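You operate a simulated robot arm through the tools that you are given. There is no shell and no other tool. Be economical: measure what you need, move in short steps, check, and stop when the job is done.

You run a simulated robot arm. Do the job below in one go: nothing can be reset, and whatever is moved stays where it is left.

Task
Put one of the onions from the table top in the blue bowl.

It is judged by the outcome, as a careful person would: the job done as asked, and still so three seconds after it is handed in. It fails if anything else is knocked over, pushed out of place, dropped, spilled or broken.

Robot
A 6-joint arm with a two-finger parallel gripper, fixed in place. Base frame: the origin is at the foot of the arm, x ahead of it, y to its left, z up; the work surface is at about z = 0.75. Readings come in m, degrees, newtons and seconds.
With the tool pointing down near the work surface it reaches from about 0.18 to 0.64 m from the base axis. Its first joint turns from -66.0 to 66.0 degrees. Payload 2.7 kg.
The TCP is the grasp point between the finger pads, 0.023 m short of the fingertips. In the tool frame z runs along the fingers and y along their closing line. The gripper opens to 0.094 m. The fingers are 0.038 m wide and 0.01 m thick; the gripper's body (0.054 by 0.096 m) begins 0.039 m behind the TCP.
Orientation is that of the tool frame in the base frame, as [roll, pitch, yaw] about the fixed x, y, z axes, in that order (R = Rz(yaw) Ry(pitch) Rx(roll)). With the fingers straight down and closing along the base's y, the tool's x points along the base's -x, its y along +y and its z along -z.

Tools
- The arm moves only by the tool nudge_tool. Its arguments are lists of equal length, an entry for each row: "slide": the shift along the tool's x, y, z in mm, a list of three; "dr": the turn, a rotation vector about the tool's x, y, z in degrees, a list of three. In form: {"slide": [[x, y, z], ...], "dr": [[wx, wy, wz], ...]}. A call has 1 to 10 rows; each row shifts and turns the commanded pose from where the row before left it, along the tool's axes as they then stand. "jaw" is the finger opening in mm, from 0 to 94, set as the call begins (left out, the last holds). Rows are played at 5 a second. More than 0.05 m and 8.6 degrees between two rows, or a gripper value outside its range, and nothing of the call is played. Where a pose cannot be reached the arm comes as near as it can. A force on the tool above 40 N (or 10 N above the force at the start of the call, whichever is more), or a blocked arm, ends the call early, and 0.2 s more pass. Each finger travels about 0.045 m/s and halts on what it meets, pressing with about 33 N; the grip force reading is that of the motor and also rises with nothing between the fingers. The clock runs only during rows and for 0.2 s after the last one: add rows that do not move to give the fingers time. The reply holds the time, the measured pose of the TCP, the force on the tool along the base axes, the opening and the grip force, in the units named above and with some noise, and new pictures: "pictures" is both (left out), scene, wrist or none.
- Cameras (640 x 400 px; columns grow to the right, rows downward): "scene" is fixed at [0.0688, -0.442, 1.3912]; the picture's right is [0.82, -0.57, 0.00], its down [-0.38, -0.55, -0.74] and it looks along [0.43, 0.61, -0.67] (base axes); focal length 362 px, centre (320, 200). "wrist" rides on the gripper at [-0.039, 0, -0.044] in the tool frame; the picture's right is [0.00, -1.00, 0.00], its down [0.97, 0.00, -0.24] and it looks along [0.24, 0.00, 0.97] (tool axes); focal length 218 px, centre (320, 200). There is no depth. A picture from a camera that has moved, and an enlarged one, comes with that camera's place and axes in the base frame and with its lens. The place of the scene camera against the robot may be out by one fixed shift of up to 0.018 m in any direction.
- close_up(camera, box): a new picture of the part [left, top, right, bottom] of that camera's present view, enlarged. No time passes.
- sign_off(): hands the job in; it is judged then, once.

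Go step by step. Nothing tells you positions but the pictures and the camera data: compare them with the known pose of the tool, close in by small moves and look again before you grip or let go. The budget is 90 turns and 150 pictures, counting those below and the enlarged ones. Unless the task says otherwise, let go and move clear before handing in, and close with one line.

The tools are called after ">>>" as a command line: name --argument value ..., lists and objects as JSON in quotes. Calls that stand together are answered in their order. nudge_tool: Moves the arm, as the interface text tells. Its arguments: {"type":"object","properties":{"slide":{"type":"array"},"dr":{"type":"array"},"jaw":{"type":"number"},"pictures":{"type":"string","enum":["both","scene","wrist","none"]}},"required":["slide","dr"]} The other tools are called the same way: close_up (camera, box) takes an enlarged picture of a part of a camera's view; sign_off () hands the job in.

At the start:

```text
time: 0.0
eef_pos: [0.3918, 0.15, 0.9933]
orientation: [179.9, 0.0, -179.9]
force: [-0.6, 0.3, 1.4]
opening: 0.0941
gripper_force: 0.0
```

scene: 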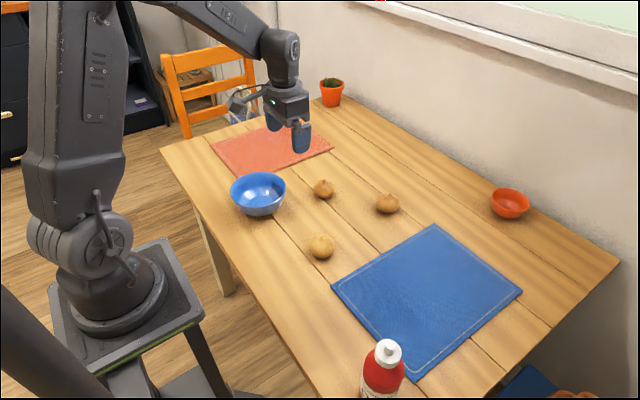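
wrist: 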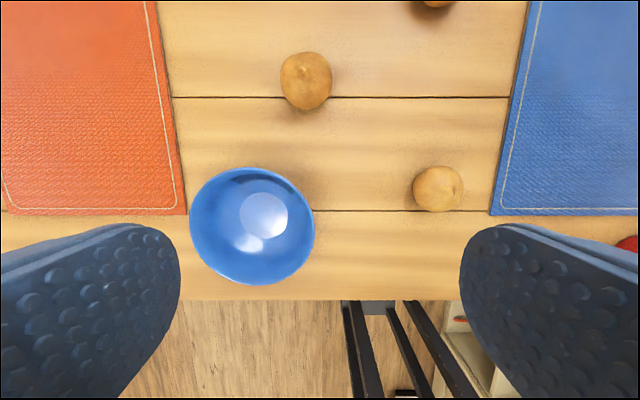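

I see a blue bowl near (0.34, 0.23) and three round brown items. I'll look closer to confirm which of them are onions.

>>> close_up --camera "scene" --box '[220, 150, 420, 275]'

>>> close_up --camera "wrist" --box '[180, 0, 500, 300]'

```text
3.20 times, centred on (320, 212) of scene
camera zoom: at [0.0688, -0.442, 1.3912], right [0.82, -0.57, 0.0], down [-0.38, -0.55, -0.74], along [0.43, 0.61, -0.67], focal length 1158 px, centre (320, 160)
```

zoom: 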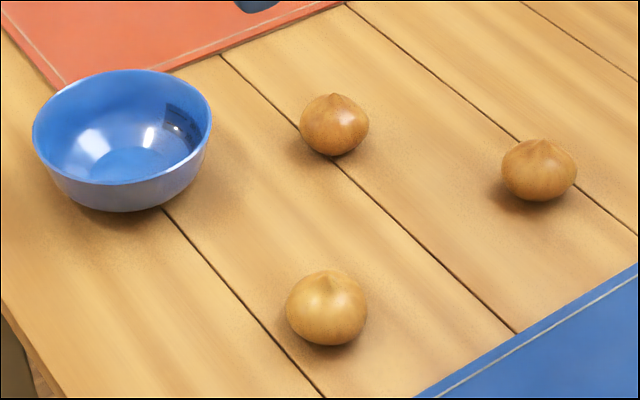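

```text
1.33 times, centred on (340, 150) of wrist
camera zoom: at [0.4316, 0.1491, 1.0373], right [0.0, -1.0, 0.0], down [-0.97, 0.0, 0.24], along [-0.24, 0.0, -0.97], focal length 291 px, centre (293, 267)
```

zoom: 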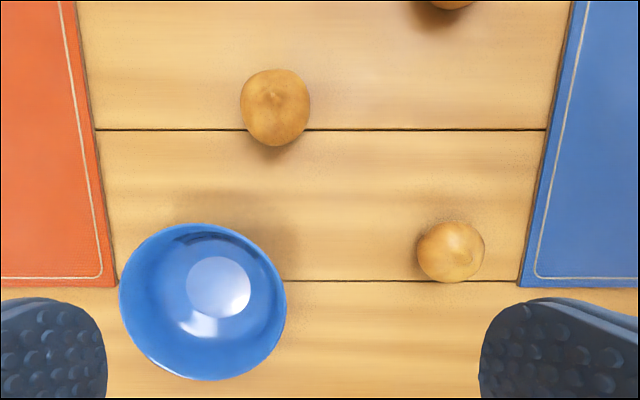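

All three are onions. I'll take the nearest one, at about (0.38, 0.005), well clear of everything. I'm moving above it and partly down.

>>> nudge_tool --slide '[[3, -36, 0], [3, -36, 0], [3, -36, 0], [3, -36, 0], [0, 0, 35], [0, 0, 35], [0, 0, 30], [0, 0, 0]]' --dr '[[0, 0, 0], [0, 0, 0], [0, 0, 0], [0, 0, 0], [0, 0, 0], [0, 0, 0], [0, 0, 0], [0, 0, 0]]' --jaw 94

```text
time: 1.8
eef_pos: [0.3809, 0.0065, 0.892]
orientation: [-180.0, 0.0, -179.9]
force: [0.1, -0.1, 0.4]
opening: 0.0938
gripper_force: 0.0
camera wrist: at [0.42, 0.0051, 0.9365], right [0.0, -1.0, 0.0], down [-0.97, 0.0, 0.24], along [-0.24, 0.0, -0.97], focal length 218 px, centre (320, 200)
```

scene: 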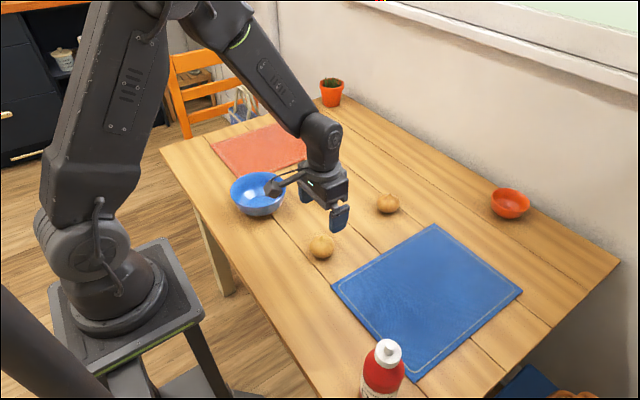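
wrist: 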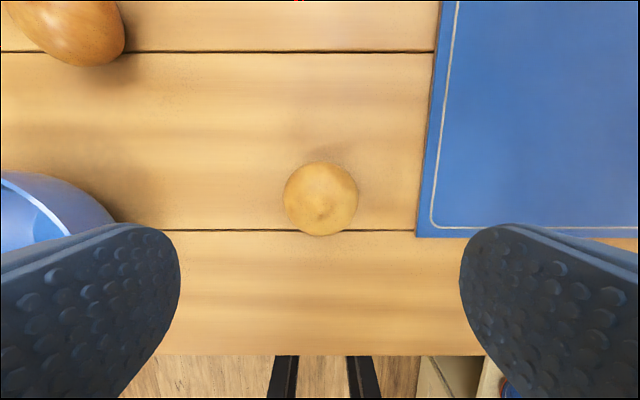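

The onion is centred under the tool at about (0.380, 0.005), with its centre near z 0.776. Going straight down, open.

>>> nudge_tool --slide '[[0, 0, 35], [0, 0, 35], [0, 0, 25], [0, 0, 17], [0, 0, 0]]' --dr '[[0, 0, 0], [0, 0, 0], [0, 0, 0], [0, 0, 0], [0, 0, 0]]'

```text
time: 3.0
eef_pos: [0.3797, 0.0068, 0.7804]
orientation: [180.0, 0.1, -180.0]
force: [-0.1, -0.5, -0.1]
opening: 0.094
gripper_force: 0.1
camera wrist: at [0.4198, 0.0059, 0.8249], right [0.0, -1.0, 0.0], down [-0.97, 0.0, 0.24], along [-0.24, 0.0, -0.97], focal length 218 px, centre (320, 200)
```

scene: 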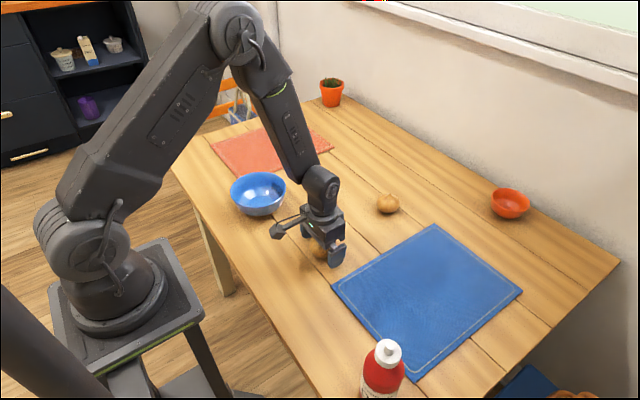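
wrist: 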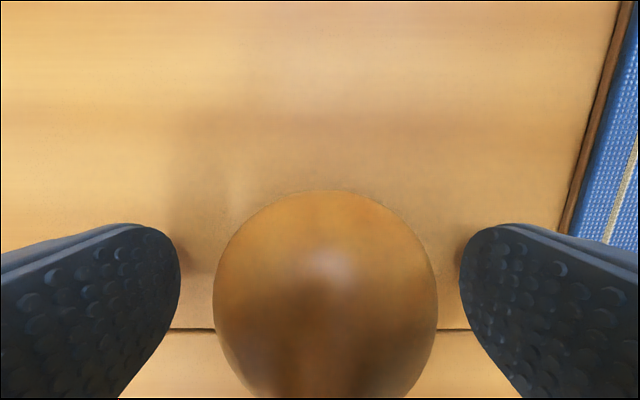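

The onion sits between the pads, near enough centred. Closing now.

>>> nudge_tool --slide '[[0, 0, 0], [0, 0, 0], [0, 0, 0], [0, 0, 0], [0, 0, 0], [0, 0, 0]]' --dr '[[0, 0, 0], [0, 0, 0], [0, 0, 0], [0, 0, 0], [0, 0, 0], [0, 0, 0]]' --jaw 0 --pictures "wrist"

```text
time: 4.4
eef_pos: [0.3807, 0.0055, 0.7805]
orientation: [180.0, 0.0, -179.9]
force: [0.3, -0.4, 0.3]
opening: 0.0564
gripper_force: 32.9
camera wrist: at [0.4196, 0.0059, 0.8251], right [0.0, -1.0, 0.0], down [-0.97, 0.0, 0.24], along [-0.24, 0.0, -0.97], focal length 218 px, centre (320, 200)
```

wrist: 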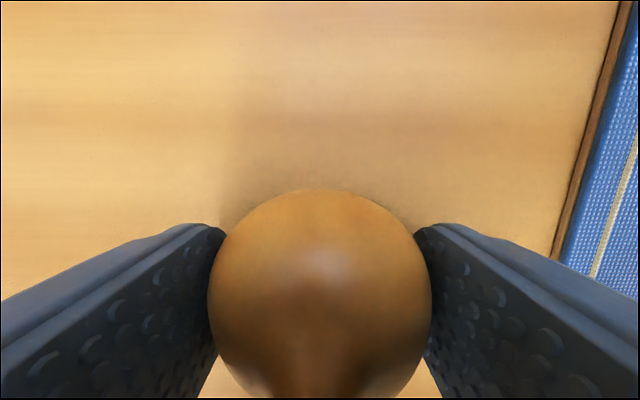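

The onion is gripped at 56 mm. Lifting it straight up by about 130 mm.

>>> nudge_tool --slide '[[0, 0, -15], [0, 0, -25], [0, 0, -30], [0, 0, -30], [0, 0, -30], [0, 0, 0]]' --dr '[[0, 0, 0], [0, 0, 0], [0, 0, 0], [0, 0, 0], [0, 0, 0], [0, 0, 0]]' --pictures "wrist"

```text
time: 5.8
eef_pos: [0.3805, 0.0058, 0.9114]
orientation: [-180.0, 0.1, 180.0]
force: [-0.3, 0.3, -0.9]
opening: 0.0564
gripper_force: 32.5
camera wrist: at [0.4205, 0.0046, 0.9558], right [0.0, -1.0, 0.0], down [-0.97, 0.0, 0.24], along [-0.24, 0.0, -0.97], focal length 218 px, centre (320, 200)
```

wrist: 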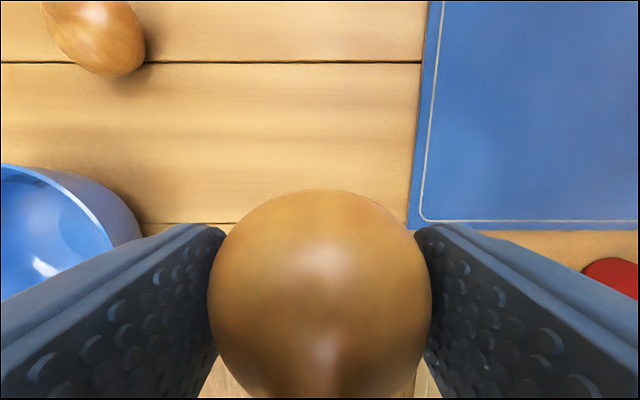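

The onion is held. Bowl centre works out at about (0.340, 0.224), rim at z ≈ 0.81 with a radius of about 0.069. Moving over it at the present height.

>>> nudge_tool --slide '[[7, 36, 0], [7, 36, 0], [7, 36, 0], [7, 37, 0], [6, 37, 0], [6, 36, 0], [0, 0, 0], [0, 0, 0]]' --dr '[[0, 0, 0], [0, 0, 0], [0, 0, 0], [0, 0, 0], [0, 0, 0], [0, 0, 0], [0, 0, 0], [0, 0, 0]]'

```text
time: 7.6
eef_pos: [0.3397, 0.225, 0.9116]
orientation: [-179.9, 0.0, -180.0]
force: [-0.4, 0.0, 0.2]
opening: 0.0562
gripper_force: 33.3
camera wrist: at [0.3798, 0.2242, 0.9557], right [0.0, -1.0, 0.0], down [-0.97, 0.0, 0.24], along [-0.24, 0.0, -0.97], focal length 218 px, centre (320, 200)
```

scene: 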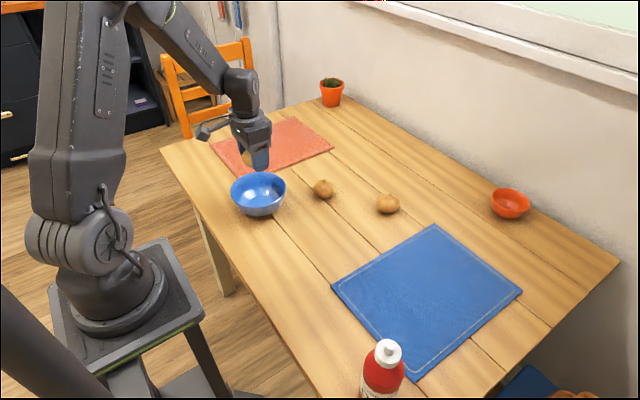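
wrist: 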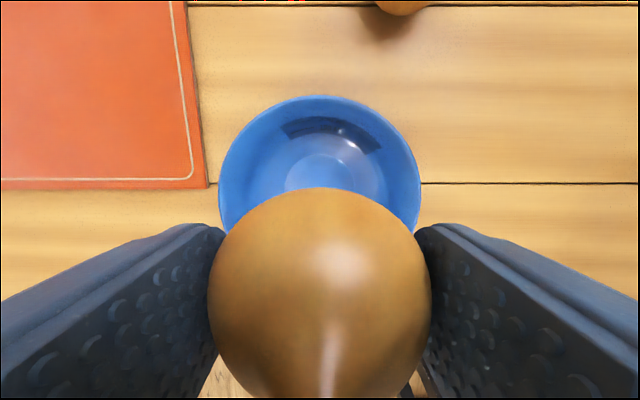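

The bowl is centred in the tool's view. Lowering the onion into it.

>>> nudge_tool --slide '[[0, 0, 30], [0, 0, 30], [0, 0, 20], [0, 0, 15], [0, 0, 10], [0, 0, 0]]' --dr '[[0, 0, 0], [0, 0, 0], [0, 0, 0], [0, 0, 0], [0, 0, 0], [0, 0, 0]]'

```text
time: 9.0
eef_pos: [0.3408, 0.2247, 0.8058]
orientation: [180.0, 0.0, 179.9]
force: [0.6, -0.5, -1.5]
opening: 0.0564
gripper_force: 33.0
camera wrist: at [0.3802, 0.2234, 0.8505], right [0.0, -1.0, 0.0], down [-0.97, 0.0, 0.24], along [-0.24, 0.0, -0.97], focal length 218 px, centre (320, 200)
```

scene: 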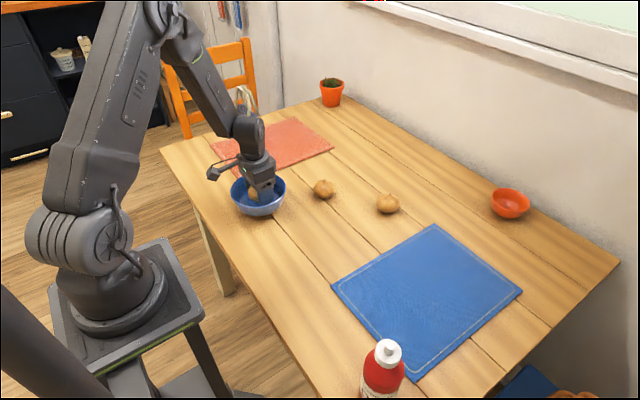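
wrist: 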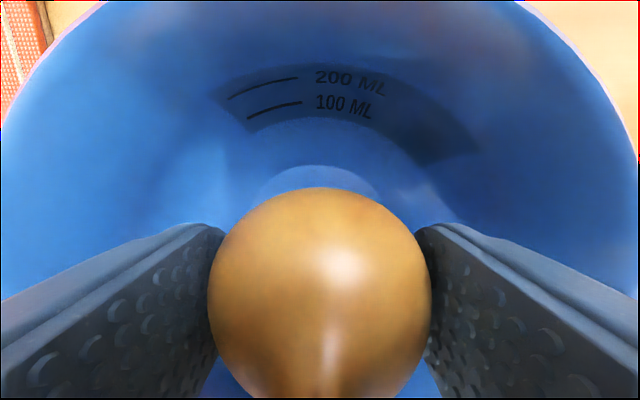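

The onion is inside the bowl with no contact yet. I'll go down 6 mm more, then open a little.

>>> nudge_tool --slide '[[0, 0, 3], [0, 0, 3], [0, 0, 0]]' --dr '[[0, 0, 0], [0, 0, 0], [0, 0, 0]]' --pictures "none"

>>> nudge_tool --slide '[[0, 0, 0], [0, 0, 0], [0, 0, 0], [0, 0, 0]]' --dr '[[0, 0, 0], [0, 0, 0], [0, 0, 0], [0, 0, 0]]' --jaw 66

```text
time: 9.8
eef_pos: [0.3392, 0.2243, 0.8009]
orientation: [-179.9, 0.0, 180.0]
force: [-0.8, 0.1, -0.5]
opening: 0.0564
gripper_force: 33.0
```

```text
time: 10.8
eef_pos: [0.3413, 0.2243, 0.8011]
orientation: [-180.0, 0.0, -179.9]
force: [-0.1, 0.0, -0.8]
opening: 0.0659
gripper_force: 0.0
camera wrist: at [0.3798, 0.2236, 0.8445], right [0.0, -1.0, 0.0], down [-0.97, 0.0, 0.24], along [-0.24, 0.0, -0.97], focal length 218 px, centre (320, 200)
```

scene: 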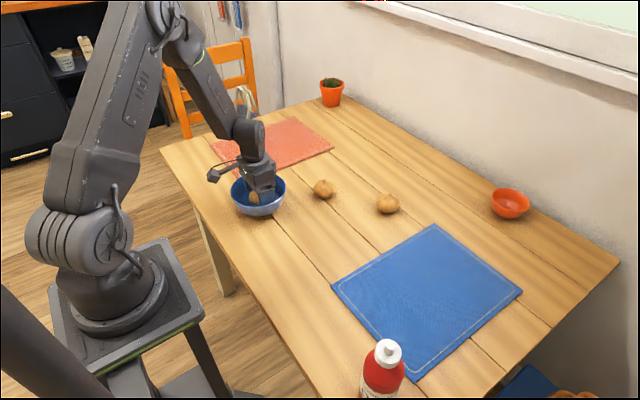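
wrist: 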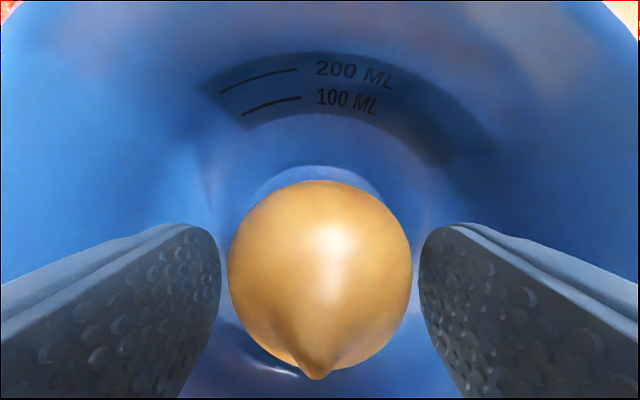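

The onion has dropped onto the bowl floor and is free of both pads. Moving straight up and clear.

>>> nudge_tool --slide '[[0, 0, -15], [0, 0, -25], [0, 0, -35], [0, 0, -35], [0, 0, -30], [0, 0, 0], [0, 0, 0]]' --dr '[[0, 0, 0], [0, 0, 0], [0, 0, 0], [0, 0, 0], [0, 0, 0], [0, 0, 0], [0, 0, 0]]'

```text
time: 12.4
eef_pos: [0.3402, 0.2235, 0.9422]
orientation: [180.0, -0.1, 180.0]
force: [0.4, -0.1, 0.6]
opening: 0.0658
gripper_force: 0.0
camera wrist: at [0.3787, 0.2229, 0.9853], right [0.0, -1.0, 0.0], down [-0.97, 0.0, 0.24], along [-0.24, 0.0, -0.97], focal length 218 px, centre (320, 200)
```

scene: 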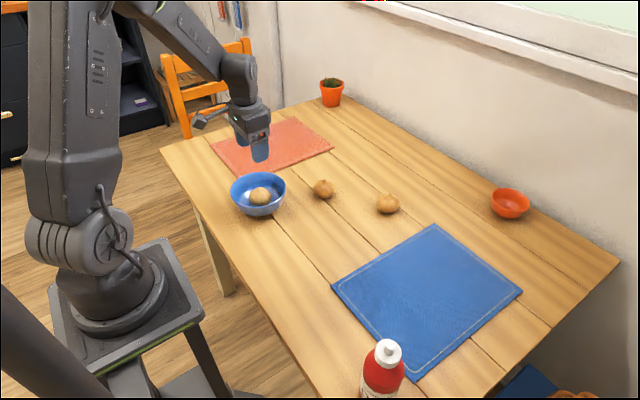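
wrist: 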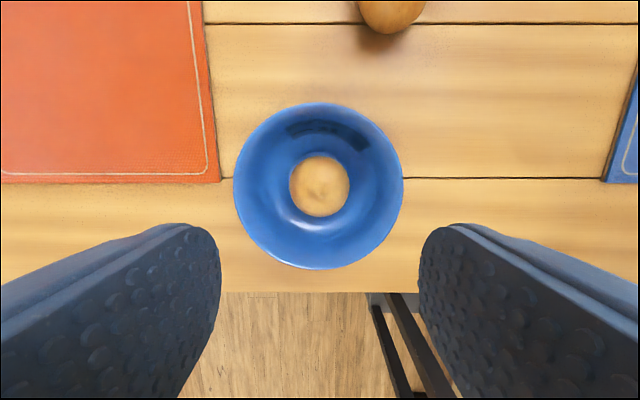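

The onion is resting in the blue bowl, the bowl hasn't moved, and the gripper is clear. Handing in.

>>> sign_off

```text
The job is handed in.
```

One onion from the table is now in the blue bowl, and nothing else was disturbed.
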